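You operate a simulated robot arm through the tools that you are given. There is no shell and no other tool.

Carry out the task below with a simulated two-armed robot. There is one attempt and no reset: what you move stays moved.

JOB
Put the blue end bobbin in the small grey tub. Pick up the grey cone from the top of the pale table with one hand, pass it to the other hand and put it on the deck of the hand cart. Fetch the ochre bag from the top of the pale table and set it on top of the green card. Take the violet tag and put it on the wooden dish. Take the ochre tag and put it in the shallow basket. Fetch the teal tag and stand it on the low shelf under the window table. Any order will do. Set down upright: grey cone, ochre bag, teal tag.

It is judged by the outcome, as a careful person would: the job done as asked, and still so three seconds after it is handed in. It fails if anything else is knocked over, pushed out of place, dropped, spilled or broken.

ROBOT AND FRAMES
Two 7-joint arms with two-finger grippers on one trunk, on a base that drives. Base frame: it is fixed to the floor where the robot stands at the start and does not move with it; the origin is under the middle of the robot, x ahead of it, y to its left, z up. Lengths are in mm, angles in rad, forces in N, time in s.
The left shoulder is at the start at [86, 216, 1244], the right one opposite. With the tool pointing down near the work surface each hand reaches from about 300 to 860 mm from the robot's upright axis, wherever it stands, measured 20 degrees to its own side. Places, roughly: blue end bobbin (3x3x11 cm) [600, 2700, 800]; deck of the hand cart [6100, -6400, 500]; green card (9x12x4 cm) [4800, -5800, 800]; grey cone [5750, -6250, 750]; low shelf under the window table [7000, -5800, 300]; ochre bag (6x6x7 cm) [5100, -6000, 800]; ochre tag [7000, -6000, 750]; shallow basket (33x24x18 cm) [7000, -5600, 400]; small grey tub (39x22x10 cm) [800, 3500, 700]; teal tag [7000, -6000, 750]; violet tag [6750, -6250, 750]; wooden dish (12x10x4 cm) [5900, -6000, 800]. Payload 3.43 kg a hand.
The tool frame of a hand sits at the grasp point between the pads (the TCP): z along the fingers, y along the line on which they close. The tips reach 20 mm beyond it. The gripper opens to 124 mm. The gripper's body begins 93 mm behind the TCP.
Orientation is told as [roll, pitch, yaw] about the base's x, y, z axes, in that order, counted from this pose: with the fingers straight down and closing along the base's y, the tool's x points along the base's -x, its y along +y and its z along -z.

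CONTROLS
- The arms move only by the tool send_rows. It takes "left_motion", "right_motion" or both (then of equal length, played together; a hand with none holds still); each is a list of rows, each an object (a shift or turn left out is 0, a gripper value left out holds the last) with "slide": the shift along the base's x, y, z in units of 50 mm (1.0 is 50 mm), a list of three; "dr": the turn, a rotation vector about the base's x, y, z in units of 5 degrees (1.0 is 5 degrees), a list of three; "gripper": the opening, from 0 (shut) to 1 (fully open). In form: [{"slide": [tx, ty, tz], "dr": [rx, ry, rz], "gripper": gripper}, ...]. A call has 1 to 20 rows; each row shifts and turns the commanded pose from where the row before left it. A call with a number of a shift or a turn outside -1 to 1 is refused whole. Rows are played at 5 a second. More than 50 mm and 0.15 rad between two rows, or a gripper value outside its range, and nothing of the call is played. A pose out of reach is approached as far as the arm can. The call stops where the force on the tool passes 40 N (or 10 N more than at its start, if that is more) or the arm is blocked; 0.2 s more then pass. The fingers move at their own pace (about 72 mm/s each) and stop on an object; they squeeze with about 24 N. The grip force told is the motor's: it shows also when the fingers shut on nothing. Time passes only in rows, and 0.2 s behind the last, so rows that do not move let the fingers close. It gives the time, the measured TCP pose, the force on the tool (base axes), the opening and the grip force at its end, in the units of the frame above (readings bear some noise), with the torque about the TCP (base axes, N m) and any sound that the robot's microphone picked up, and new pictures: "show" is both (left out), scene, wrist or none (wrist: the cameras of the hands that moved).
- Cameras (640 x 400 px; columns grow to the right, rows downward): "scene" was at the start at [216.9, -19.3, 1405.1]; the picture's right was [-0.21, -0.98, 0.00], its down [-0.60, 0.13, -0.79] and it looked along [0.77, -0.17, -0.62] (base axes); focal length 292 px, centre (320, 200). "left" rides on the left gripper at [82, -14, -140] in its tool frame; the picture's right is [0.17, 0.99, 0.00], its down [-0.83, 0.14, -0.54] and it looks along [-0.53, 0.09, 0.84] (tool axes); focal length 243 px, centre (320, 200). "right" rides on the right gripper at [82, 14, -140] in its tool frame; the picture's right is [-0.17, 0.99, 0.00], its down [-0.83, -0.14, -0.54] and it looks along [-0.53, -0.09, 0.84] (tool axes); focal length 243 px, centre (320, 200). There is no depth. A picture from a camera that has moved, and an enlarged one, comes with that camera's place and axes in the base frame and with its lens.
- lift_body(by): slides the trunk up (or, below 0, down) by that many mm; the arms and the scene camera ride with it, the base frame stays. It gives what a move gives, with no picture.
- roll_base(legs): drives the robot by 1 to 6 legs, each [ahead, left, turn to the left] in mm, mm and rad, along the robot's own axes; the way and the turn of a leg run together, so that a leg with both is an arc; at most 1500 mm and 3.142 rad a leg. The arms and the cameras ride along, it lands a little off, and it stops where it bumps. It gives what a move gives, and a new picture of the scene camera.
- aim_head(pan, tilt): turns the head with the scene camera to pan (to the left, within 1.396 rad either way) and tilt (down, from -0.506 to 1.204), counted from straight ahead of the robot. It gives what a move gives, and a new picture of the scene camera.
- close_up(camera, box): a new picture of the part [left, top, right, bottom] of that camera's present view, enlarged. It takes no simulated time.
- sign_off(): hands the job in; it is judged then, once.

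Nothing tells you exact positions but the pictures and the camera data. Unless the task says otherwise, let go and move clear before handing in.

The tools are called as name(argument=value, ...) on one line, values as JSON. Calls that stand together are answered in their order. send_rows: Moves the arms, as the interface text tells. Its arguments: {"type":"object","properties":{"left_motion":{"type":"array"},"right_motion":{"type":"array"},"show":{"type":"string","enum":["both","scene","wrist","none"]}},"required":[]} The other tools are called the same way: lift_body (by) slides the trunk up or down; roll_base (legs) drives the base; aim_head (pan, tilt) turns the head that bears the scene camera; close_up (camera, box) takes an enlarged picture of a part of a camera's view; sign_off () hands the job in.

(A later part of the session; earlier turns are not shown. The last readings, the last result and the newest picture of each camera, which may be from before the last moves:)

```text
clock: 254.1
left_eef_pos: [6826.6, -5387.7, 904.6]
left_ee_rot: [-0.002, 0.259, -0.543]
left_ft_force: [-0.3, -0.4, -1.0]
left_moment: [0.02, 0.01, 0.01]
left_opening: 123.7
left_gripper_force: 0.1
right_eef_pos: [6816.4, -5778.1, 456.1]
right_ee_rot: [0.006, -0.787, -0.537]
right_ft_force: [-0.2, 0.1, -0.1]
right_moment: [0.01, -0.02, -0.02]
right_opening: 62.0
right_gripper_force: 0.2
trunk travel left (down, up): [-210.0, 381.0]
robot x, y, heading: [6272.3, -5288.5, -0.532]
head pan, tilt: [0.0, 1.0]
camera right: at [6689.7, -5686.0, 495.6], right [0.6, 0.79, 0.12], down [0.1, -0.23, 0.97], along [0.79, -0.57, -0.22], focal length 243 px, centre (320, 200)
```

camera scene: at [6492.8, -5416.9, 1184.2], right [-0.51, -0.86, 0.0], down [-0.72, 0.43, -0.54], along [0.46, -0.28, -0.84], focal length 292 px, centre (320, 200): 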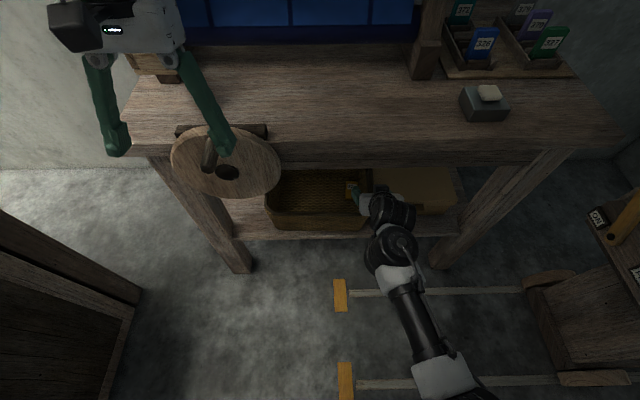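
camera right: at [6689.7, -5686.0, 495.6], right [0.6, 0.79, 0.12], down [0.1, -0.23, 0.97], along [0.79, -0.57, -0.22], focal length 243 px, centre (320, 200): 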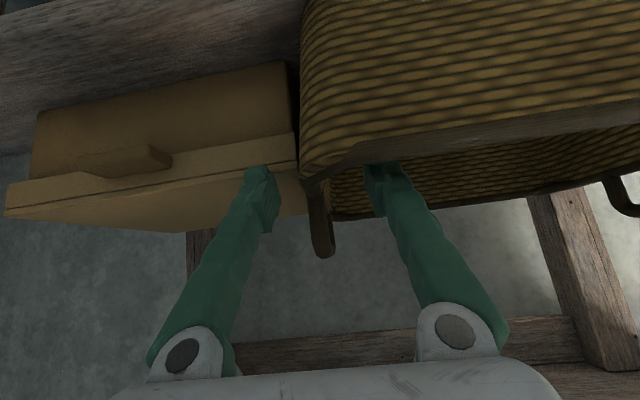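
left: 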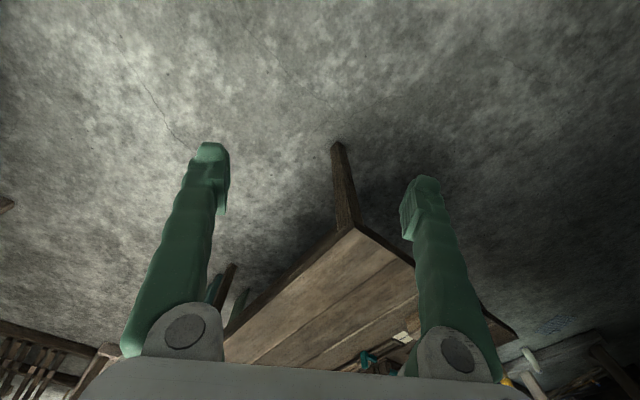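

send_rows(right_motion=[{"slide": [0, 0, 0], "gripper": 0.25}, {"slide": [0, 0, 0], "gripper": 0.1}, {"slide": [0, 0, 0], "gripper": 0.0}, {"slide": [0, 0, 0]}, {"slide": [0, 0, 0]}])

close_up(camera="scene", box=[200, 140, 480, 290])

```text
clock: 255.3
left_eef_pos: [6825.7, -5389.0, 904.2]
left_ee_rot: [-0.001, 0.259, -0.543]
left_ft_force: [0.1, 0.2, -0.2]
left_moment: [0.0, 0.02, -0.04]
left_opening: 124.1
left_gripper_force: 0.0
right_eef_pos: [6816.0, -5777.5, 456.2]
right_ee_rot: [0.005, -0.788, -0.539]
right_ft_force: [0.4, -1.5, 0.6]
right_moment: [0.28, -0.07, -0.27]
right_opening: 9.3
right_gripper_force: 24.2
trunk travel left (down, up): [-210.0, 381.0]
robot x, y, heading: [6273.8, -5284.5, -0.538]
head pan, tilt: [0.0, 1.0]
camera scene: at [6493.0, -5417.2, 1184.1], right [-0.51, -0.86, 0.0], down [-0.72, 0.43, -0.54], along [0.46, -0.28, -0.84], focal length 292 px, centre (320, 200)
camera right: at [6689.6, -5686.1, 495.6], right [0.6, 0.79, 0.12], down [0.1, -0.23, 0.97], along [0.79, -0.57, -0.22], focal length 243 px, centre (320, 200)
```

scene: 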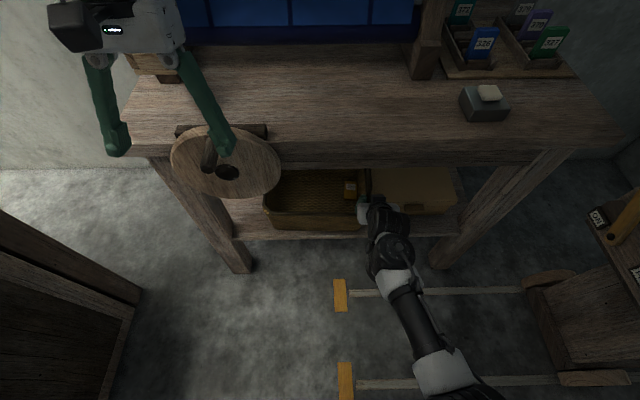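
right: 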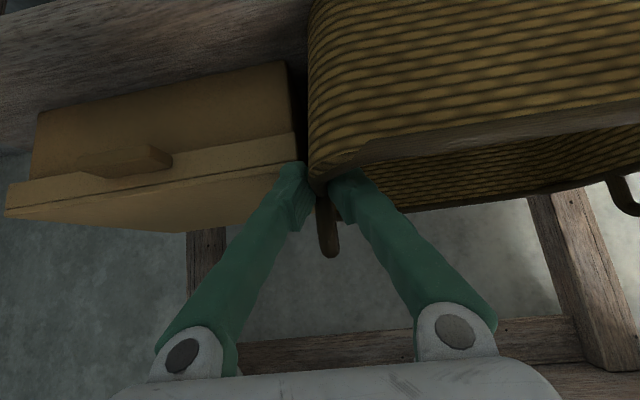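

```text
2.29 times, centred on (340, 215) of scene
camera zoom: at [6493.0, -5417.2, 1184.1], right [-0.51, -0.86, 0.0], down [-0.72, 0.43, -0.54], along [0.46, -0.28, -0.84], focal length 667 px, centre (274, 166)
```

zoom: 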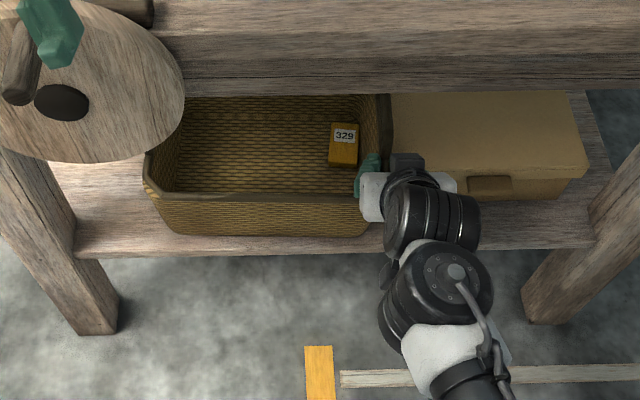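

The right wall is gripped and the basket already shifted slightly back left. I drag it slowly left and back in small steps.

send_rows(right_motion=[{"slide": [0.134, 0.107, 0.01]}, {"slide": [0.134, 0.107, 0]}, {"slide": [0.134, 0.107, 0]}, {"slide": [0.134, 0.107, 0]}, {"slide": [0.134, 0.107, 0]}, {"slide": [0, 0, 0]}], show="none")

close_up(camera="scene", box=[200, 140, 480, 290])

```text
clock: 256.7
left_eef_pos: [6826.9, -5387.7, 904.4]
left_ee_rot: [-0.003, 0.261, -0.544]
left_ft_force: [0.9, 0.4, 0.9]
left_moment: [-0.01, 0.0, -0.01]
left_opening: 124.0
left_gripper_force: 0.0
right_eef_pos: [6850.7, -5750.5, 456.6]
right_ee_rot: [0.007, -0.789, -0.538]
right_ft_force: [0.1, -0.5, 0.0]
right_moment: [0.25, 0.31, 0.01]
right_opening: 8.4
right_gripper_force: 24.0
trunk travel left (down, up): [-210.0, 381.0]
robot x, y, heading: [6276.1, -5287.7, -0.535]
head pan, tilt: [0.0, 1.0]
```

```text
2.29 times, centred on (340, 215) of scene
camera zoom: at [6493.1, -5417.1, 1184.1], right [-0.51, -0.86, 0.0], down [-0.72, 0.43, -0.54], along [0.46, -0.28, -0.84], focal length 667 px, centre (274, 166)
```

zoom: 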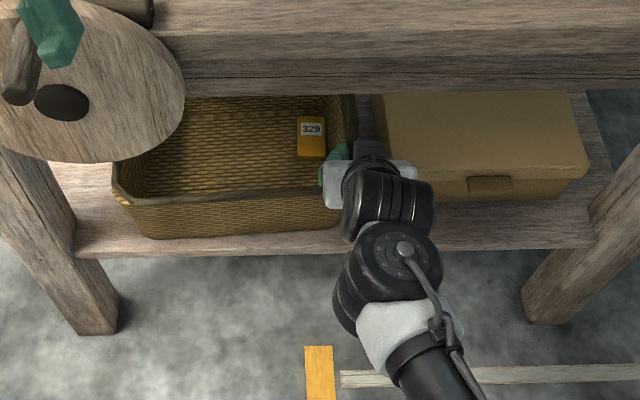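

send_rows(right_motion=[{"slide": [0.08, 0.138, 0]}, {"slide": [0.08, 0.138, 0]}, {"slide": [0.08, 0.138, 0]}, {"slide": [0.08, 0.138, 0]}, {"slide": [0, 0, 0]}], show="wrist")

close_up(camera="scene", box=[200, 140, 480, 290])

```text
clock: 257.9
left_eef_pos: [6827.1, -5386.8, 903.4]
left_ee_rot: [-0.003, 0.26, -0.542]
left_ft_force: [1.1, 0.5, -0.4]
left_moment: [0.0, 0.03, 0.01]
left_opening: 124.0
left_gripper_force: 0.0
right_eef_pos: [6865.9, -5723.3, 456.3]
right_ee_rot: [0.007, -0.786, -0.538]
right_ft_force: [0.2, -0.9, -0.2]
right_moment: [0.15, 0.17, 0.04]
right_opening: 8.4
right_gripper_force: 23.5
trunk travel left (down, up): [-210.0, 381.0]
robot x, y, heading: [6272.8, -5284.5, -0.54]
head pan, tilt: [0.0, 1.0]
camera right: at [6739.9, -5632.3, 496.5], right [0.6, 0.79, 0.12], down [0.1, -0.23, 0.97], along [0.79, -0.57, -0.22], focal length 243 px, centre (320, 200)
```

right: 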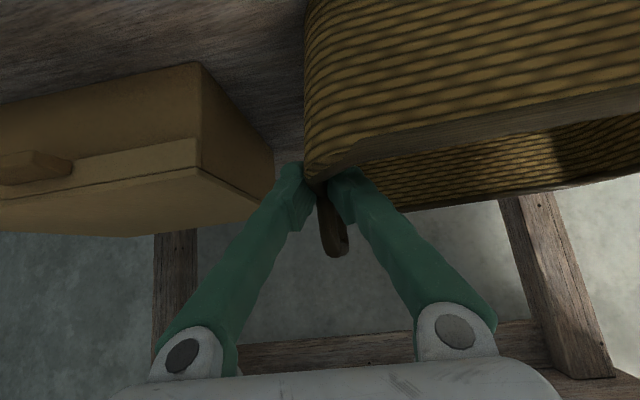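

```text
2.29 times, centred on (340, 215) of scene
camera zoom: at [6493.1, -5417.2, 1184.1], right [-0.51, -0.86, 0.0], down [-0.72, 0.43, -0.54], along [0.46, -0.28, -0.84], focal length 667 px, centre (274, 166)
```

zoom: 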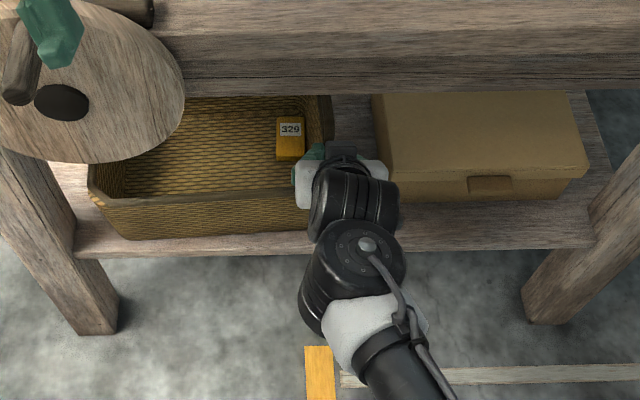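

The basket is back laterally (right edge where it was), but still about 25–30 mm too far forward. I release the wall, lift out, and then push its front face back gently with closed fingers.

send_rows(right_motion=[{"slide": [0, 0, 0], "gripper": 0.25}, {"slide": [0, 0, 0]}, {"slide": [0, 0, 0]}, {"slide": [0, 0, 0.5]}, {"slide": [0, 0, 0.6]}, {"slide": [-0.2, 0.12, 0.4]}, {"slide": [-0.7, 0.4, 0]}, {"slide": [-0.7, 0.4, 0]}, {"slide": [-0.6, 0.35, 0], "gripper": 0.0}, {"slide": [0, 0, 0]}])

close_up(camera="scene", box=[200, 140, 480, 290])

```text
clock: 260.1
left_eef_pos: [6826.8, -5388.5, 903.7]
left_ee_rot: [-0.001, 0.262, -0.544]
left_ft_force: [0.4, -0.3, 0.0]
left_moment: [0.01, -0.01, -0.02]
left_opening: 124.0
left_gripper_force: 0.1
right_eef_pos: [6718.7, -5756.2, 517.6]
right_ee_rot: [-0.101, -0.787, -0.586]
right_ft_force: [0.4, 0.0, 1.3]
right_moment: [0.04, 0.0, 0.03]
right_opening: 0.0
right_gripper_force: 23.8
trunk travel left (down, up): [-210.0, 381.0]
robot x, y, heading: [6275.5, -5283.6, -0.538]
head pan, tilt: [0.0, 1.0]
stopped in row 10 (right hand): the arm was blocked; the commanded pose is now the measured one
camera scene: at [6493.3, -5417.3, 1184.1], right [-0.51, -0.86, 0.0], down [-0.72, 0.43, -0.54], along [0.46, -0.28, -0.84], focal length 292 px, centre (320, 200)
camera right: at [6606.9, -5647.8, 556.4], right [0.7, 0.71, 0.05], down [0.12, -0.18, 0.98], along [0.71, -0.68, -0.21], focal length 243 px, centre (320, 200)
```

scene: 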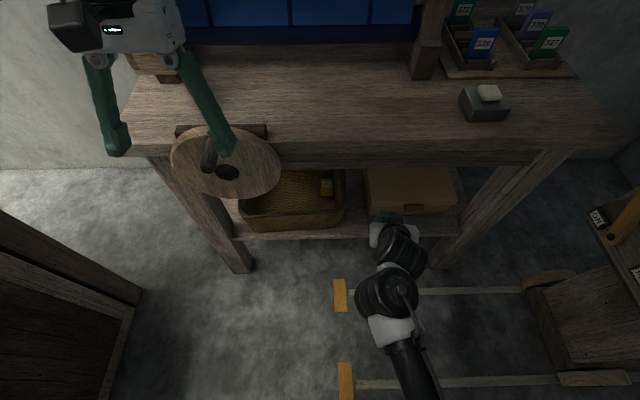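
right: 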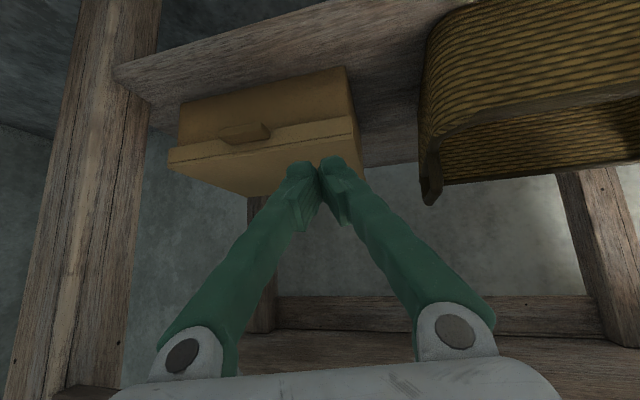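

```text
2.29 times, centred on (340, 215) of scene
camera zoom: at [6493.3, -5417.3, 1184.1], right [-0.51, -0.86, 0.0], down [-0.72, 0.43, -0.54], along [0.46, -0.28, -0.84], focal length 667 px, centre (274, 166)
```

zoom: 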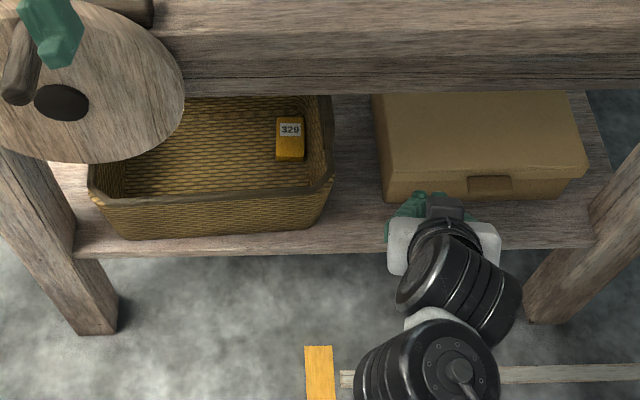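

The arm gets near its joint limits when folded this close; that explains the earlier drag. The basket is nearly restored. I back the base up and lower the trunk so the arm works in its comfortable mid-range, and straighten the hand.

roll_base(legs=[[-150, 0, 0]])

send_rows(right_motion=[{"slide": [0.3, -0.17, 0.5], "dr": [0.35, -0.21, 0.68]}, {"slide": [0.3, -0.17, 0.5], "dr": [0.35, -0.21, 0.68]}, {"slide": [0.3, -0.17, 0.5]}, {"slide": [0.2, -0.1, 0.5]}, {"slide": [0, 0, 0]}], show="none")

lift_body(by=-190)

aim_head(pan=0.0, tilt=0.6)

```text
clock: 261.6
left_eef_pos: [6697.7, -5310.3, 904.3]
left_ee_rot: [-0.002, 0.26, -0.543]
left_ft_force: [-0.5, 0.4, 0.3]
left_moment: [0.0, -0.02, 0.0]
left_opening: 123.9
left_gripper_force: 0.0
right_eef_pos: [6591.7, -5678.7, 516.8]
right_ee_rot: [-0.099, -0.786, -0.586]
right_ft_force: [-0.4, 0.2, 0.4]
right_moment: [0.03, -0.01, -0.02]
right_opening: 0.0
right_gripper_force: 24.1
trunk travel left (down, up): [-210.0, 381.0]
robot x, y, heading: [6144.7, -5209.3, -0.538]
head pan, tilt: [0.0, 1.0]
camera scene: at [6363.8, -5339.8, 1184.3], right [-0.51, -0.86, 0.0], down [-0.72, 0.43, -0.54], along [0.46, -0.28, -0.84], focal length 292 px, centre (320, 200)
```

scene: 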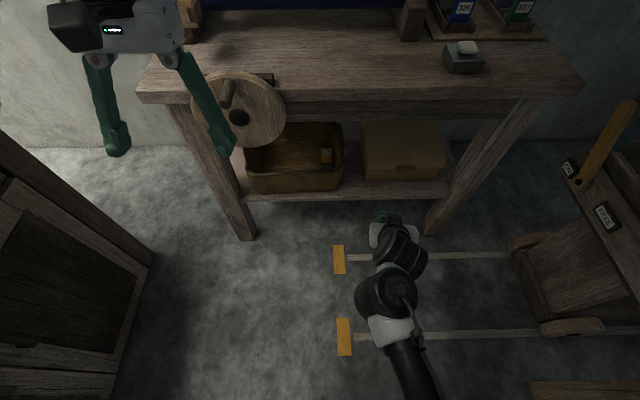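

```text
clock: 262.8
left_eef_pos: [6696.6, -5310.7, 903.4]
left_ee_rot: [-0.001, 0.259, -0.544]
left_ft_force: [-0.5, -0.4, -1.3]
left_moment: [0.02, 0.01, 0.01]
left_opening: 123.7
left_gripper_force: 0.0
right_eef_pos: [6646.1, -5709.1, 617.9]
right_ee_rot: [-0.001, -0.782, -0.537]
right_ft_force: [0.5, 0.0, 0.2]
right_moment: [-0.02, 0.01, 0.02]
right_opening: 0.0
right_gripper_force: 24.1
trunk travel left (down, up): [-210.0, 381.0]
robot x, y, heading: [6145.9, -5210.9, -0.539]
head pan, tilt: [0.0, 1.0]
```

```text
clock: 264.9
left_eef_pos: [6697.7, -5310.9, 713.5]
left_ee_rot: [-0.004, 0.259, -0.542]
left_ft_force: [0.0, -0.6, -0.4]
left_moment: [-0.02, 0.0, 0.0]
left_opening: 124.2
left_gripper_force: 0.1
right_eef_pos: [6646.6, -5708.7, 429.0]
right_ee_rot: [0.0, -0.787, -0.539]
right_ft_force: [1.3, -0.5, 0.0]
right_moment: [-0.01, 0.0, -0.01]
right_opening: 0.0
right_gripper_force: 24.1
trunk travel left (down, up): [-20.0, 571.0]
robot x, y, heading: [6148.2, -5207.2, -0.537]
head pan, tilt: [0.0, 1.0]
```

```text
clock: 265.8
left_eef_pos: [6697.0, -5310.7, 713.4]
left_ee_rot: [-0.004, 0.261, -0.543]
left_ft_force: [-0.5, -0.9, -0.1]
left_moment: [-0.01, 0.02, 0.01]
left_opening: 123.9
left_gripper_force: 0.1
right_eef_pos: [6645.8, -5709.0, 428.0]
right_ee_rot: [0.002, -0.783, -0.538]
right_ft_force: [-0.2, -0.5, 0.3]
right_moment: [0.0, 0.03, 0.03]
right_opening: 0.2
right_gripper_force: 24.0
trunk travel left (down, up): [-20.0, 571.0]
robot x, y, heading: [6146.9, -5207.9, -0.54]
head pan, tilt: [0.0, 0.6]
camera scene: at [6436.9, -5383.4, 1012.8], right [-0.51, -0.86, 0.0], down [-0.49, 0.29, -0.82], along [0.71, -0.42, -0.57], focal length 292 px, centre (320, 200)
```

scene: 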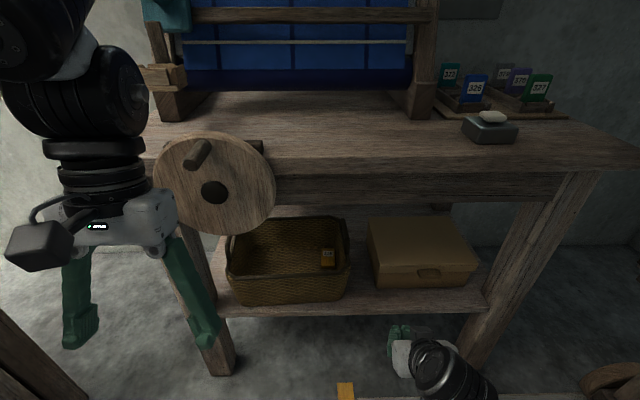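

close_up(camera="scene", box=[200, 190, 500, 340])

```text
2.13 times, centred on (350, 265) of scene
camera zoom: at [6436.9, -5383.4, 1012.8], right [-0.51, -0.86, 0.0], down [-0.49, 0.29, -0.82], along [0.71, -0.42, -0.57], focal length 623 px, centre (256, 61)
```

zoom: 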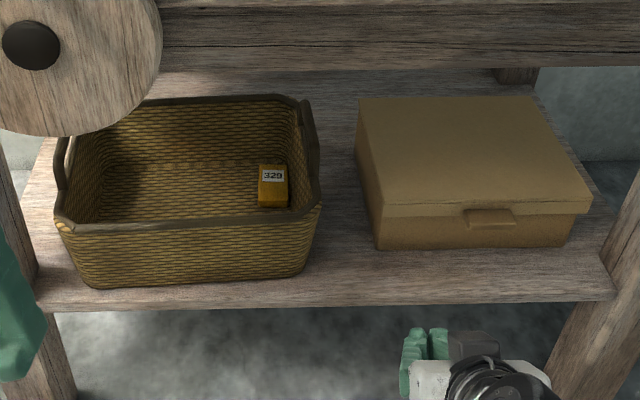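

The basket now stands within about 15 mm of where it was, with the ochre tag inside — good enough, I leave it. Next the teal tag: I raise the trunk and hand and drive back to the rack.

lift_body(by=380)

send_rows(right_motion=[{"slide": [0, 0, 0.8], "gripper": 0.6}, {"slide": [0, 0, 0.8]}, {"slide": [0, 0, 0.8]}, {"slide": [0, 0, 0.8]}, {"slide": [0, 0, 0.8]}, {"slide": [0, 0, 0]}], show="none")

roll_base(legs=[[0, -150, 0], [290, 0, 0.005]])

aim_head(pan=-0.3, tilt=0.8)

```text
clock: 269.4
left_eef_pos: [6697.8, -5309.9, 1092.5]
left_ee_rot: [-0.002, 0.262, -0.543]
left_ft_force: [0.0, 0.1, 0.8]
left_moment: [0.0, 0.03, -0.02]
left_opening: 124.0
left_gripper_force: 0.1
right_eef_pos: [6646.3, -5709.1, 807.4]
right_ee_rot: [-0.001, -0.784, -0.538]
right_ft_force: [0.1, 0.0, 0.5]
right_moment: [0.02, 0.0, 0.01]
right_opening: 0.0
right_gripper_force: 23.9
trunk travel left (down, up): [-400.0, 191.0]
robot x, y, heading: [6146.7, -5205.5, -0.538]
head pan, tilt: [0.0, 0.6]
```

```text
clock: 270.8
left_eef_pos: [6697.0, -5311.0, 1095.5]
left_ee_rot: [-0.004, 0.259, -0.543]
left_ft_force: [-0.1, -0.2, 0.2]
left_moment: [-0.03, 0.02, 0.0]
left_opening: 124.2
left_gripper_force: 0.1
right_eef_pos: [6644.9, -5710.4, 1008.2]
right_ee_rot: [0.002, -0.784, -0.541]
right_ft_force: [-0.3, -0.2, -0.3]
right_moment: [0.03, 0.04, 0.01]
right_opening: 74.4
right_gripper_force: 0.1
trunk travel left (down, up): [-400.0, 191.0]
robot x, y, heading: [6142.6, -5205.0, -0.538]
head pan, tilt: [0.0, 0.6]
```

```text
clock: 275.4
left_eef_pos: [6868.4, -5578.0, 1093.0]
left_ee_rot: [-0.004, 0.26, -0.532]
left_ft_force: [0.5, 0.1, 0.6]
left_moment: [0.02, -0.02, -0.02]
left_opening: 124.0
left_gripper_force: 0.1
right_eef_pos: [6819.9, -5978.0, 1008.1]
right_ee_rot: [0.001, -0.787, -0.525]
right_ft_force: [0.3, -0.8, -0.5]
right_moment: [-0.02, 0.03, -0.01]
right_opening: 74.5
right_gripper_force: 0.0
trunk travel left (down, up): [-400.0, 191.0]
robot x, y, heading: [6315.5, -5483.2, -0.524]
head pan, tilt: [0.0, 0.6]
camera scene: at [6505.7, -5593.7, 1410.9], right [-0.5, -0.86, 0.0], down [-0.49, 0.28, -0.83], along [0.71, -0.41, -0.56], focal length 292 px, centre (320, 200)
```

scene: 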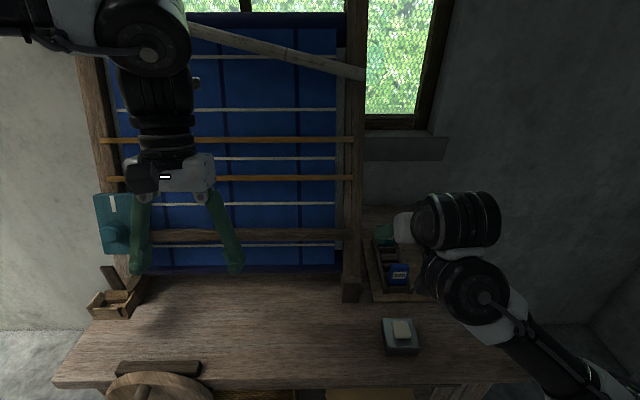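

```text
clock: 276.2
left_eef_pos: [6868.5, -5577.5, 1092.2]
left_ee_rot: [-0.003, 0.26, -0.533]
left_ft_force: [-0.5, 0.1, -0.4]
left_moment: [0.02, 0.04, -0.01]
left_opening: 124.0
left_gripper_force: 0.2
right_eef_pos: [6819.6, -5978.1, 1007.4]
right_ee_rot: [0.001, -0.785, -0.527]
right_ft_force: [-0.5, -0.4, 0.3]
right_moment: [0.01, 0.0, -0.01]
right_opening: 74.4
right_gripper_force: 0.1
trunk travel left (down, up): [-400.0, 191.0]
robot x, y, heading: [6315.9, -5480.1, -0.521]
head pan, tilt: [-0.3, 0.799]
camera scene: at [6484.5, -5608.9, 1394.0], right [-0.74, -0.68, 0.0], down [-0.49, 0.53, -0.7], along [0.47, -0.51, -0.72], focal length 292 px, centre (320, 200)
```

scene: 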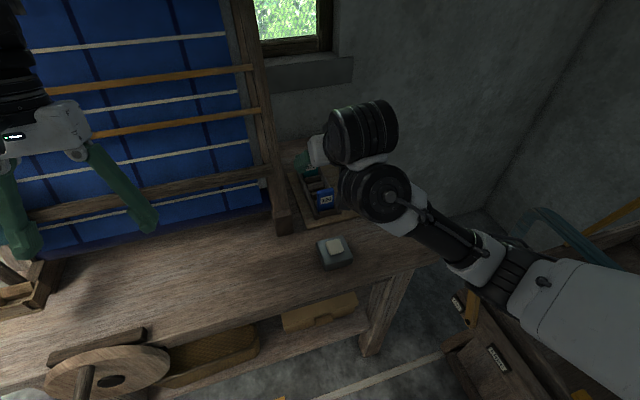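

The hand is close to the rack again. I move it above the teal tag at the back of the left rack.

send_rows(right_motion=[{"slide": [0.66, -0.475, -0.1]}, {"slide": [0.66, -0.475, -0.1]}, {"slide": [0.66, -0.475, -0.3]}, {"slide": [0.66, -0.475, -0.4]}, {"slide": [0, 0, 0]}])

close_up(camera="right", box=[200, 0, 440, 150])

```text
clock: 277.4
left_eef_pos: [6868.4, -5578.0, 1094.3]
left_ee_rot: [-0.004, 0.261, -0.532]
left_ft_force: [0.3, 0.6, 0.3]
left_moment: [0.01, -0.01, -0.02]
left_opening: 123.8
left_gripper_force: 0.1
right_eef_pos: [6954.7, -6072.4, 963.2]
right_ee_rot: [0.002, -0.786, -0.528]
right_ft_force: [-0.8, 0.3, 0.2]
right_moment: [0.01, 0.01, 0.02]
right_opening: 74.4
right_gripper_force: 0.1
trunk travel left (down, up): [-400.0, 191.0]
robot x, y, heading: [6311.9, -5484.0, -0.526]
head pan, tilt: [-0.3, 0.799]
camera scene: at [6483.5, -5608.8, 1394.1], right [-0.74, -0.68, 0.0], down [-0.49, 0.53, -0.7], along [0.47, -0.51, -0.72], focal length 292 px, centre (320, 200)
camera right: at [6825.8, -5981.7, 1003.3], right [0.6, 0.79, 0.12], down [0.11, -0.23, 0.97], along [0.8, -0.56, -0.22], focal length 243 px, centre (320, 200)
```

scene: 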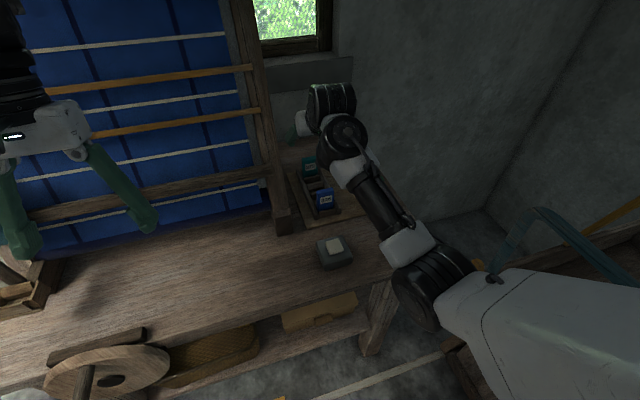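
right: 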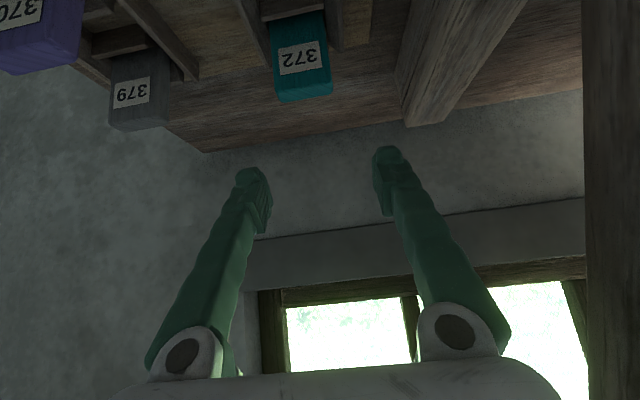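

```text
2.67 times, centred on (320, 75) of right
camera zoom: at [6825.8, -5981.7, 1003.3], right [0.6, 0.79, 0.12], down [0.11, -0.23, 0.97], along [0.8, -0.56, -0.22], focal length 647 px, centre (320, 533)
```

zoom: 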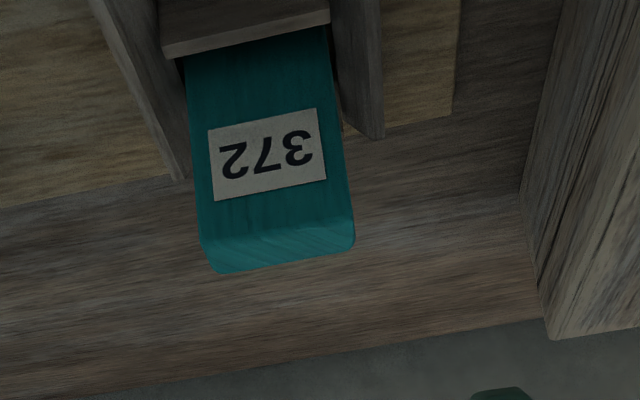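

Aligned within a few mm. I descend over the teal tag and grip it.

send_rows(right_motion=[{"slide": [0.04, -0.1, -0.5]}, {"slide": [0, 0, -0.5]}, {"slide": [0, 0, -0.5]}, {"slide": [0, 0, -0.4]}, {"slide": [0, 0, -0.3]}, {"slide": [0, 0, 0]}], show="wrist")

```text
clock: 278.8
left_eef_pos: [6868.4, -5578.5, 1094.0]
left_ee_rot: [-0.003, 0.258, -0.533]
left_ft_force: [-0.4, 0.1, -1.2]
left_moment: [0.01, 0.03, 0.0]
left_opening: 124.1
left_gripper_force: 0.1
right_eef_pos: [6954.2, -6077.4, 852.8]
right_ee_rot: [0.002, -0.786, -0.527]
right_ft_force: [0.1, 0.8, 0.0]
right_moment: [-0.01, 0.02, 0.01]
right_opening: 74.3
right_gripper_force: 0.0
trunk travel left (down, up): [-400.0, 191.0]
robot x, y, heading: [6313.2, -5482.5, -0.527]
head pan, tilt: [-0.3, 0.799]
camera right: at [6827.3, -5987.7, 893.1], right [0.6, 0.79, 0.12], down [0.11, -0.23, 0.97], along [0.8, -0.56, -0.22], focal length 243 px, centre (320, 200)
```

right: 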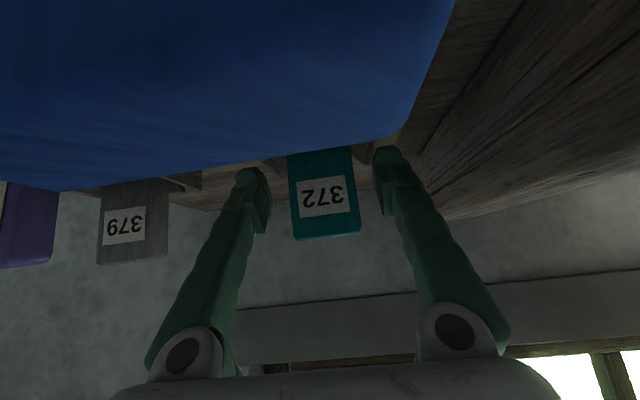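

The camera housing is just clear of the blue tag; no contact felt. I close on the teal tag here and lift straight up.

send_rows(right_motion=[{"slide": [0, 0, 0], "gripper": 0.3}, {"slide": [0, 0, 0], "gripper": 0.2}, {"slide": [0, 0, 0], "gripper": 0.0}, {"slide": [0, 0, 0]}, {"slide": [0, 0, 0]}], show="wrist")

send_rows(right_motion=[{"slide": [0, 0, 0.3]}, {"slide": [0, 0, 0.5]}, {"slide": [0, 0, 0.7]}, {"slide": [0, 0, 0.8]}, {"slide": [0, 0, 0.8]}, {"slide": [0, 0, 0]}])

close_up(camera="scene", box=[260, 80, 400, 230])

```text
clock: 280.0
left_eef_pos: [6867.2, -5579.6, 1093.3]
left_ee_rot: [-0.004, 0.261, -0.531]
left_ft_force: [0.0, -0.4, 0.0]
left_moment: [-0.02, 0.0, -0.04]
left_opening: 124.1
left_gripper_force: 0.2
right_eef_pos: [6953.6, -6079.4, 853.2]
right_ee_rot: [0.002, -0.786, -0.526]
right_ft_force: [0.5, -1.0, 0.7]
right_moment: [-0.07, -0.01, 0.02]
right_opening: 42.2
right_gripper_force: 24.0
trunk travel left (down, up): [-400.0, 191.0]
robot x, y, heading: [6313.7, -5483.6, -0.525]
head pan, tilt: [-0.3, 0.799]
camera right: at [6827.2, -5987.7, 893.5], right [0.6, 0.79, 0.12], down [0.11, -0.23, 0.97], along [0.8, -0.56, -0.22], focal length 243 px, centre (320, 200)
```

right: 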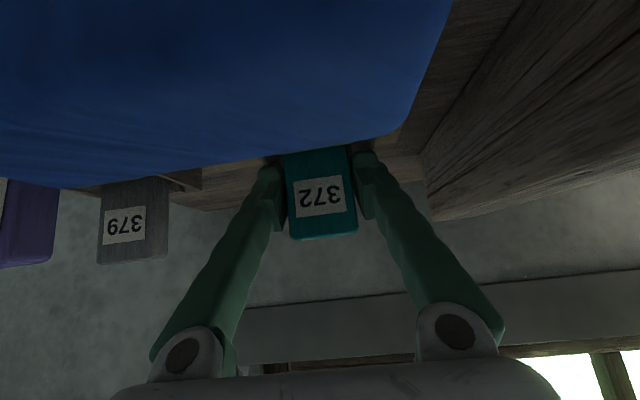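

```text
clock: 281.4
left_eef_pos: [6869.8, -5577.3, 1093.1]
left_ee_rot: [-0.004, 0.26, -0.531]
left_ft_force: [-0.1, 0.3, 0.9]
left_moment: [0.02, 0.0, 0.0]
left_opening: 124.3
left_gripper_force: 0.1
right_eef_pos: [6957.3, -6077.5, 1008.0]
right_ee_rot: [0.002, -0.784, -0.526]
right_ft_force: [0.3, -0.2, -0.7]
right_moment: [0.02, -0.01, -0.03]
right_opening: 42.3
right_gripper_force: 23.9
trunk travel left (down, up): [-400.0, 191.0]
robot x, y, heading: [6315.5, -5479.5, -0.53]
head pan, tilt: [-0.3, 0.799]
camera scene: at [6484.4, -5609.0, 1393.9], right [-0.74, -0.68, 0.0], down [-0.49, 0.53, -0.7], along [0.47, -0.51, -0.72], focal length 292 px, centre (320, 200)
camera right: at [6828.5, -5987.2, 1048.7], right [0.6, 0.79, 0.12], down [0.11, -0.23, 0.97], along [0.8, -0.56, -0.22], focal length 243 px, centre (320, 200)
```

scene: 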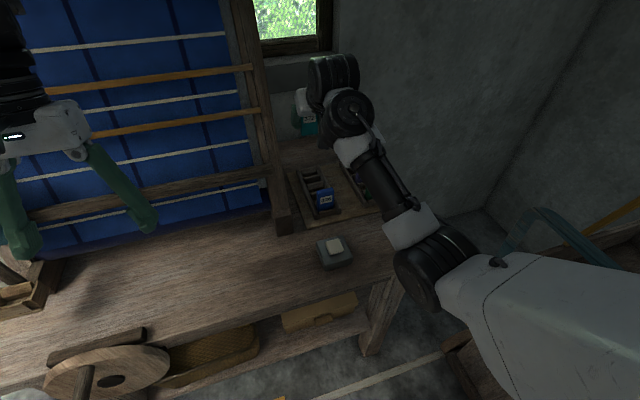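
right: 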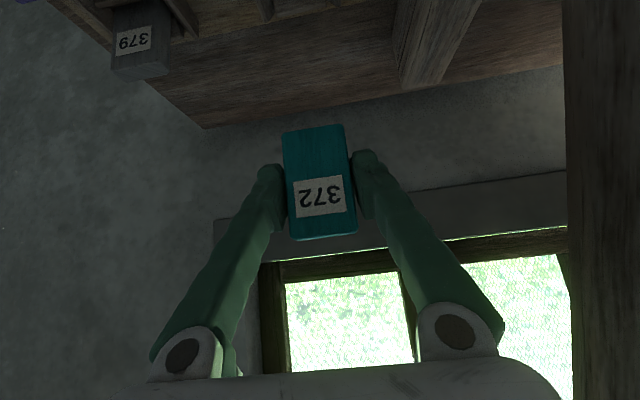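

```text
2.67 times, centred on (330, 155) of scene
camera zoom: at [6484.4, -5609.0, 1393.9], right [-0.74, -0.68, 0.0], down [-0.49, 0.53, -0.7], along [0.47, -0.51, -0.72], focal length 778 px, centre (293, 320)
```

zoom: 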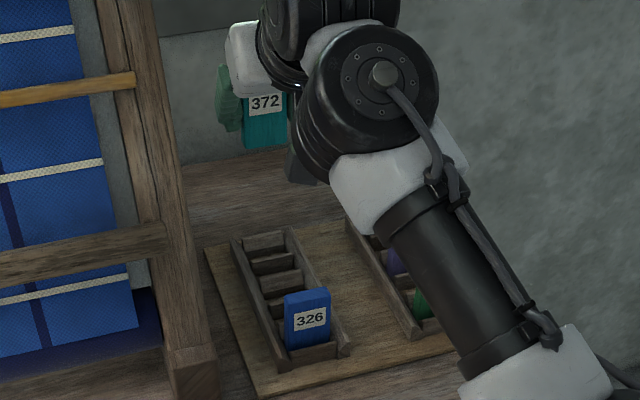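

The teal tag is held upright, its bottom about 43 mm below the grasp point. I pull back, reverse the base, and lower the trunk for the shelf placement.

send_rows(right_motion=[{"slide": [-0.63, 0.37, 0]}, {"slide": [-0.63, 0.37, 0]}, {"slide": [-0.63, 0.37, 0]}, {"slide": [0, 0, 0]}], show="none")

roll_base(legs=[[-310, 0, 0], [0, 110, 0]])

lift_body(by=-380)

aim_head(pan=-0.1, tilt=0.6)

```text
clock: 282.4
left_eef_pos: [6868.9, -5578.2, 1093.5]
left_ee_rot: [-0.003, 0.262, -0.533]
left_ft_force: [0.4, -0.4, 0.0]
left_moment: [-0.04, 0.0, 0.0]
left_opening: 124.1
left_gripper_force: 0.0
right_eef_pos: [6860.0, -6022.7, 1006.7]
right_ee_rot: [0.001, -0.783, -0.527]
right_ft_force: [-0.7, -0.6, -0.3]
right_moment: [0.01, 0.01, 0.01]
right_opening: 42.3
right_gripper_force: 23.4
trunk travel left (down, up): [-400.0, 191.0]
robot x, y, heading: [6316.3, -5483.7, -0.532]
head pan, tilt: [-0.3, 0.799]
```

```text
clock: 286.5
left_eef_pos: [6659.8, -5332.6, 1093.3]
left_ee_rot: [-0.004, 0.26, -0.532]
left_ft_force: [-0.1, -0.9, -0.1]
left_moment: [0.01, 0.04, -0.03]
left_opening: 124.0
left_gripper_force: 0.1
right_eef_pos: [6650.7, -5778.4, 1007.6]
right_ee_rot: [0.001, -0.785, -0.53]
right_ft_force: [-0.5, 0.0, -0.2]
right_moment: [-0.03, 0.02, 0.01]
right_opening: 42.1
right_gripper_force: 23.8
trunk travel left (down, up): [-400.0, 191.0]
robot x, y, heading: [6106.5, -5234.1, -0.53]
head pan, tilt: [-0.3, 0.799]
camera scene: at [6275.3, -5362.9, 1393.9], right [-0.74, -0.68, 0.0], down [-0.48, 0.53, -0.7], along [0.47, -0.51, -0.72], focal length 292 px, centre (320, 200)
```

scene: 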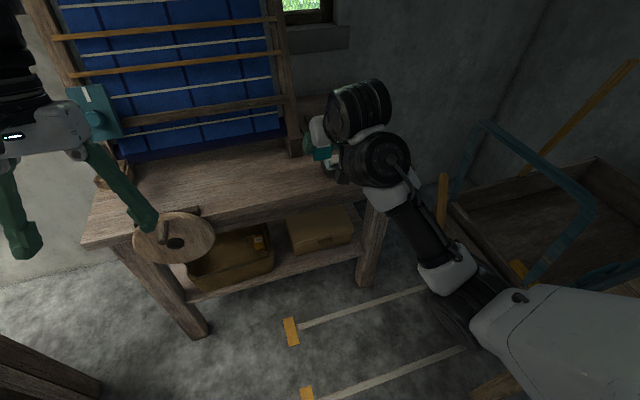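

```text
clock: 290.2
left_eef_pos: [6659.5, -5332.6, 712.4]
left_ee_rot: [-0.004, 0.261, -0.533]
left_ft_force: [0.6, 0.1, 0.9]
left_moment: [0.01, -0.01, -0.06]
left_opening: 124.0
left_gripper_force: 0.0
right_eef_pos: [6650.7, -5776.9, 626.3]
right_ee_rot: [0.002, -0.786, -0.527]
right_ft_force: [-0.6, -0.8, 0.1]
right_moment: [0.0, -0.02, -0.01]
right_opening: 42.3
right_gripper_force: 23.7
trunk travel left (down, up): [-20.0, 571.0]
robot x, y, heading: [6107.9, -5238.2, -0.524]
head pan, tilt: [-0.3, 0.799]
```

```text
clock: 290.9
left_eef_pos: [6658.9, -5331.6, 713.7]
left_ee_rot: [-0.002, 0.26, -0.533]
left_ft_force: [0.6, -0.2, -0.1]
left_moment: [0.01, 0.01, 0.03]
left_opening: 124.2
left_gripper_force: 0.2
right_eef_pos: [6651.4, -5777.8, 626.8]
right_ee_rot: [0.001, -0.785, -0.529]
right_ft_force: [0.5, -0.3, 0.6]
right_moment: [0.0, 0.04, -0.01]
right_opening: 42.5
right_gripper_force: 23.5
trunk travel left (down, up): [-20.0, 571.0]
robot x, y, heading: [6105.0, -5232.4, -0.527]
head pan, tilt: [-0.099, 0.6]
camera scene: at [6395.0, -5415.0, 1012.8], right [-0.59, -0.81, 0.0], down [-0.46, 0.33, -0.82], along [0.67, -0.48, -0.57], focal length 292 px, centre (320, 200)
```

scene: 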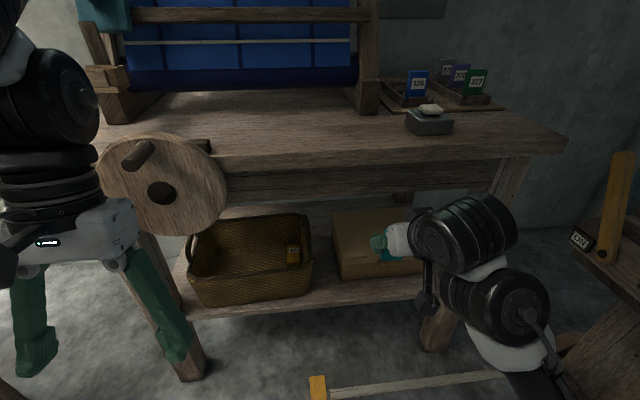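

I lower the right hand in front of the shelf to tag height and align it with the gap between basket and box.

send_rows(right_motion=[{"slide": [0.14, 0.242, -0.69]}, {"slide": [0.14, 0.242, -0.69]}, {"slide": [0.14, 0.242, -0.69]}, {"slide": [0.14, 0.242, -0.69]}, {"slide": [0.14, 0.242, -0.69]}, {"slide": [0.14, 0.242, -0.65]}, {"slide": [0, 0, 0]}])

close_up(camera="scene", box=[170, 190, 470, 340])

```text
clock: 292.5
left_eef_pos: [6659.2, -5332.1, 714.1]
left_ee_rot: [-0.005, 0.259, -0.533]
left_ft_force: [0.6, 0.4, -0.2]
left_moment: [0.0, 0.02, 0.02]
left_opening: 123.9
left_gripper_force: 0.1
right_eef_pos: [6691.1, -5706.0, 421.4]
right_ee_rot: [0.003, -0.784, -0.529]
right_ft_force: [-0.5, 0.2, -0.2]
right_moment: [0.04, 0.01, 0.02]
right_opening: 42.4
right_gripper_force: 24.2
trunk travel left (down, up): [-20.0, 571.0]
robot x, y, heading: [6106.3, -5233.6, -0.526]
head pan, tilt: [-0.099, 0.6]
camera scene: at [6394.9, -5415.0, 1012.9], right [-0.59, -0.81, 0.0], down [-0.46, 0.33, -0.83], along [0.67, -0.48, -0.56], focal length 292 px, centre (320, 200)
camera right: at [6564.1, -5614.4, 461.7], right [0.6, 0.79, 0.12], down [0.11, -0.23, 0.97], along [0.79, -0.57, -0.22], focal length 243 px, centre (320, 200)
```

scene: 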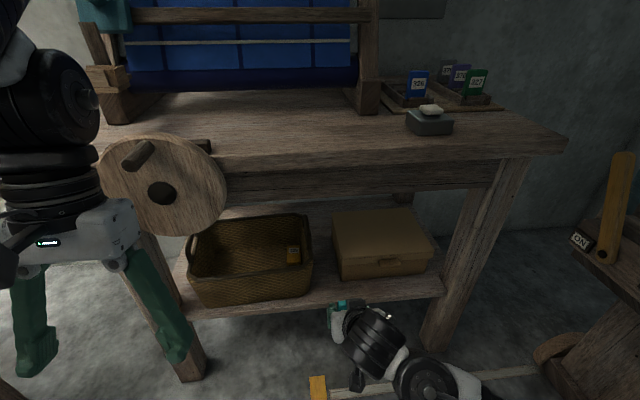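
right: 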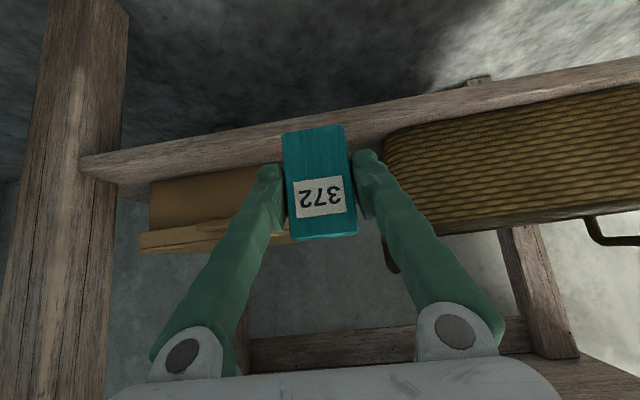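

```text
2.13 times, centred on (320, 265) of scene
camera zoom: at [6394.9, -5415.0, 1012.9], right [-0.59, -0.81, 0.0], down [-0.46, 0.33, -0.83], along [0.67, -0.48, -0.56], focal length 623 px, centre (320, 61)
```

zoom: 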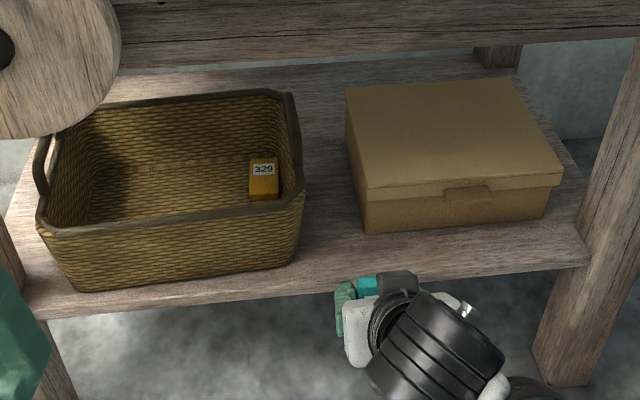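

The gap between basket and box is about 108 mm wide, with the shelf edge at v≈8755 and the box front at v≈8828. I move the tag forward to (u −1553, v 8793), still above the shelf.

send_rows(right_motion=[{"slide": [0.67, -0.25, -0.08]}, {"slide": [0.67, -0.25, -0.08]}, {"slide": [0.67, -0.25, -0.08]}, {"slide": [0.67, -0.25, -0.08]}, {"slide": [0, 0, 0]}])

close_up(camera="scene", box=[230, 190, 450, 330])

```text
clock: 293.7
left_eef_pos: [6659.9, -5332.9, 712.6]
left_ee_rot: [-0.003, 0.261, -0.533]
left_ft_force: [0.9, -0.4, 0.6]
left_moment: [-0.01, -0.02, 0.03]
left_opening: 123.9
left_gripper_force: 0.1
right_eef_pos: [6826.1, -5755.2, 407.1]
right_ee_rot: [0.001, -0.786, -0.527]
right_ft_force: [-0.3, 0.5, 0.3]
right_moment: [0.04, -0.02, -0.01]
right_opening: 42.0
right_gripper_force: 23.6
trunk travel left (down, up): [-20.0, 571.0]
robot x, y, heading: [6105.1, -5240.6, -0.528]
head pan, tilt: [-0.099, 0.6]
camera scene: at [6394.9, -5415.0, 1012.9], right [-0.59, -0.81, 0.0], down [-0.46, 0.33, -0.83], along [0.67, -0.48, -0.56], focal length 292 px, centre (320, 200)
camera right: at [6698.6, -5664.1, 447.6], right [0.6, 0.79, 0.12], down [0.11, -0.23, 0.97], along [0.79, -0.57, -0.22], focal length 243 px, centre (320, 200)
```

scene: 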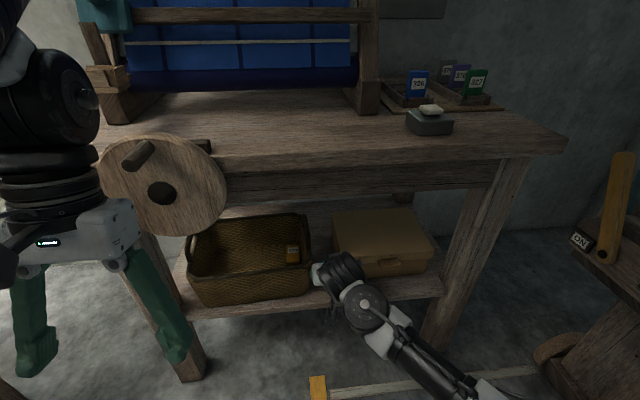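
right: 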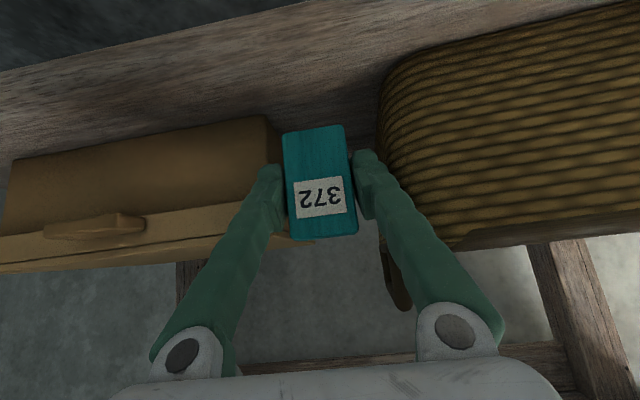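

```text
2.86 times, centred on (340, 260) of scene
camera zoom: at [6394.9, -5415.0, 1012.9], right [-0.59, -0.81, 0.0], down [-0.46, 0.33, -0.83], along [0.67, -0.48, -0.56], focal length 834 px, centre (263, 29)
```

zoom: 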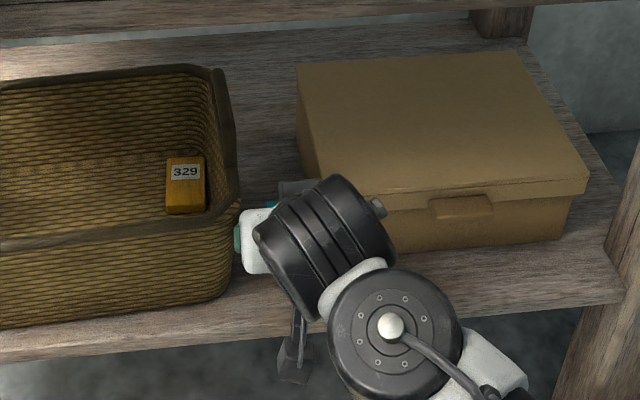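

The tag sits in the gap between box and basket. I lower it slowly to the shelf, watching the force.

send_rows(right_motion=[{"slide": [0, 0, -0.25]}, {"slide": [0, 0, -0.2]}, {"slide": [0, 0, -0.1]}, {"slide": [0, 0, 0]}], show="none")

send_rows(right_motion=[{"slide": [0, 0, -0.08]}, {"slide": [0, 0, -0.08]}, {"slide": [0, 0, 0]}], show="wrist")

```text
clock: 294.7
left_eef_pos: [6659.6, -5332.6, 714.1]
left_ee_rot: [-0.004, 0.26, -0.532]
left_ft_force: [-0.2, -0.2, -0.4]
left_moment: [-0.02, 0.0, -0.01]
left_opening: 123.8
left_gripper_force: 0.1
right_eef_pos: [6826.1, -5754.4, 378.6]
right_ee_rot: [0.003, -0.785, -0.528]
right_ft_force: [0.2, 1.0, -0.2]
right_moment: [0.03, -0.02, -0.01]
right_opening: 42.2
right_gripper_force: 24.5
trunk travel left (down, up): [-20.0, 571.0]
robot x, y, heading: [6109.0, -5235.5, -0.525]
head pan, tilt: [-0.099, 0.6]
```

```text
clock: 295.5
left_eef_pos: [6658.1, -5333.0, 713.3]
left_ee_rot: [-0.004, 0.26, -0.533]
left_ft_force: [0.1, -0.1, -0.3]
left_moment: [-0.02, -0.02, -0.02]
left_opening: 123.9
left_gripper_force: 0.0
right_eef_pos: [6826.6, -5754.5, 370.7]
right_ee_rot: [0.003, -0.785, -0.527]
right_ft_force: [-0.4, -0.1, 0.6]
right_moment: [0.0, 0.0, -0.01]
right_opening: 42.4
right_gripper_force: 24.3
trunk travel left (down, up): [-20.0, 571.0]
robot x, y, heading: [6107.6, -5234.5, -0.527]
head pan, tilt: [-0.099, 0.6]
camera right: at [6699.2, -5663.8, 411.5], right [0.6, 0.79, 0.12], down [0.11, -0.23, 0.97], along [0.79, -0.57, -0.22], focal length 243 px, centre (320, 200)
```

right: 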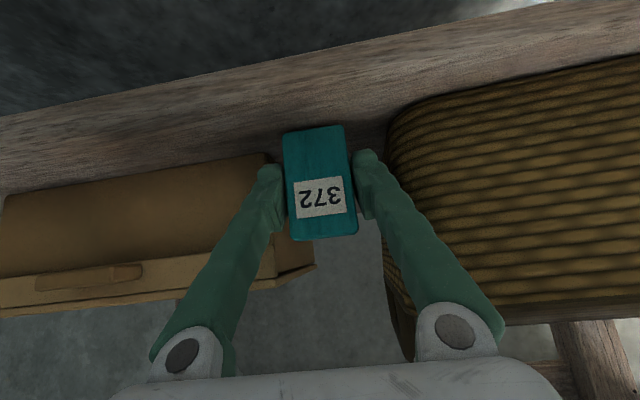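

send_rows(right_motion=[{"slide": [0, 0, -0.06]}, {"slide": [0, 0, -0.04]}, {"slide": [0, 0, 0]}], show="none")

send_rows(right_motion=[{"slide": [0, 0, -0.05]}, {"slide": [0, 0, -0.03]}, {"slide": [0, 0, 0]}], show="wrist")

```text
clock: 296.3
left_eef_pos: [6658.6, -5331.8, 713.0]
left_ee_rot: [-0.005, 0.259, -0.532]
left_ft_force: [-0.4, 0.2, -0.4]
left_moment: [-0.05, -0.02, -0.01]
left_opening: 124.1
left_gripper_force: 0.1
right_eef_pos: [6825.3, -5754.8, 366.9]
right_ee_rot: [0.001, -0.787, -0.529]
right_ft_force: [-0.4, -1.2, 4.3]
right_moment: [-0.08, 0.02, -0.02]
right_opening: 42.1
right_gripper_force: 23.9
trunk travel left (down, up): [-20.0, 571.0]
robot x, y, heading: [6103.2, -5237.1, -0.525]
head pan, tilt: [-0.099, 0.6]
```

```text
clock: 297.1
left_eef_pos: [6659.3, -5332.2, 714.4]
left_ee_rot: [-0.004, 0.259, -0.533]
left_ft_force: [0.4, -0.3, -0.7]
left_moment: [-0.03, -0.02, 0.01]
left_opening: 124.1
left_gripper_force: 0.0
right_eef_pos: [6827.4, -5753.1, 367.1]
right_ee_rot: [0.002, -0.79, -0.531]
right_ft_force: [-2.4, -0.2, 20.0]
right_moment: [-0.06, 0.1, 0.0]
right_opening: 42.2
right_gripper_force: 24.2
trunk travel left (down, up): [-20.0, 571.0]
robot x, y, heading: [6106.9, -5233.9, -0.526]
head pan, tilt: [-0.099, 0.6]
camera right: at [6699.8, -5663.8, 405.5], right [0.6, 0.79, 0.12], down [0.1, -0.22, 0.97], along [0.8, -0.57, -0.21], focal length 243 px, centre (320, 200)
```

right: 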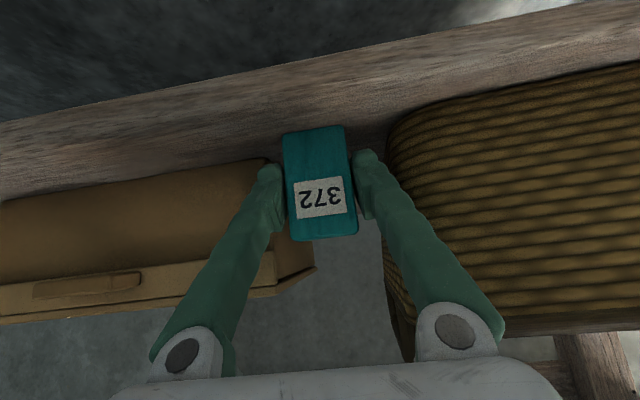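

The tag rests on the shelf (20 N). I ease the pressure, open just enough, and withdraw along the finger direction.

send_rows(right_motion=[{"slide": [0, 0, 0.07]}, {"slide": [0, 0, 0]}, {"slide": [0, 0, 0], "gripper": 0.37}, {"slide": [0, 0, 0], "gripper": 0.42}, {"slide": [0, 0, 0], "gripper": 0.45}, {"slide": [0, 0, 0]}], show="wrist")

```text
clock: 298.5
left_eef_pos: [6659.2, -5332.2, 713.0]
left_ee_rot: [-0.004, 0.261, -0.532]
left_ft_force: [0.1, -0.3, -0.2]
left_moment: [0.01, -0.01, 0.0]
left_opening: 124.0
left_gripper_force: 0.0
right_eef_pos: [6826.3, -5755.0, 363.7]
right_ee_rot: [0.002, -0.783, -0.529]
right_ft_force: [0.7, -0.2, -0.1]
right_moment: [0.0, 0.03, -0.01]
right_opening: 55.6
right_gripper_force: 0.0
trunk travel left (down, up): [-20.0, 571.0]
robot x, y, heading: [6108.9, -5235.1, -0.528]
head pan, tilt: [-0.099, 0.6]
camera right: at [6698.8, -5664.0, 406.0], right [0.6, 0.79, 0.12], down [0.11, -0.23, 0.97], along [0.79, -0.57, -0.22], focal length 243 px, centre (320, 200)
```

right: 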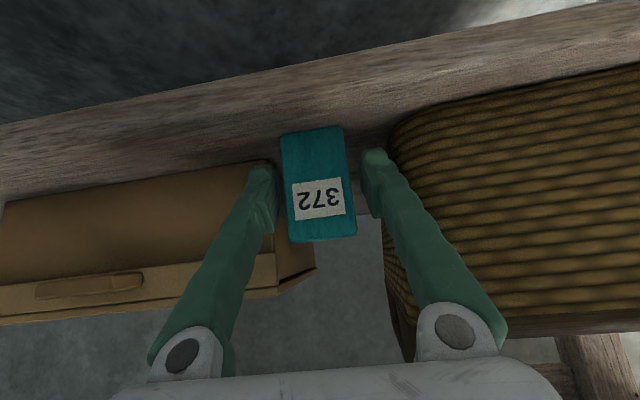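

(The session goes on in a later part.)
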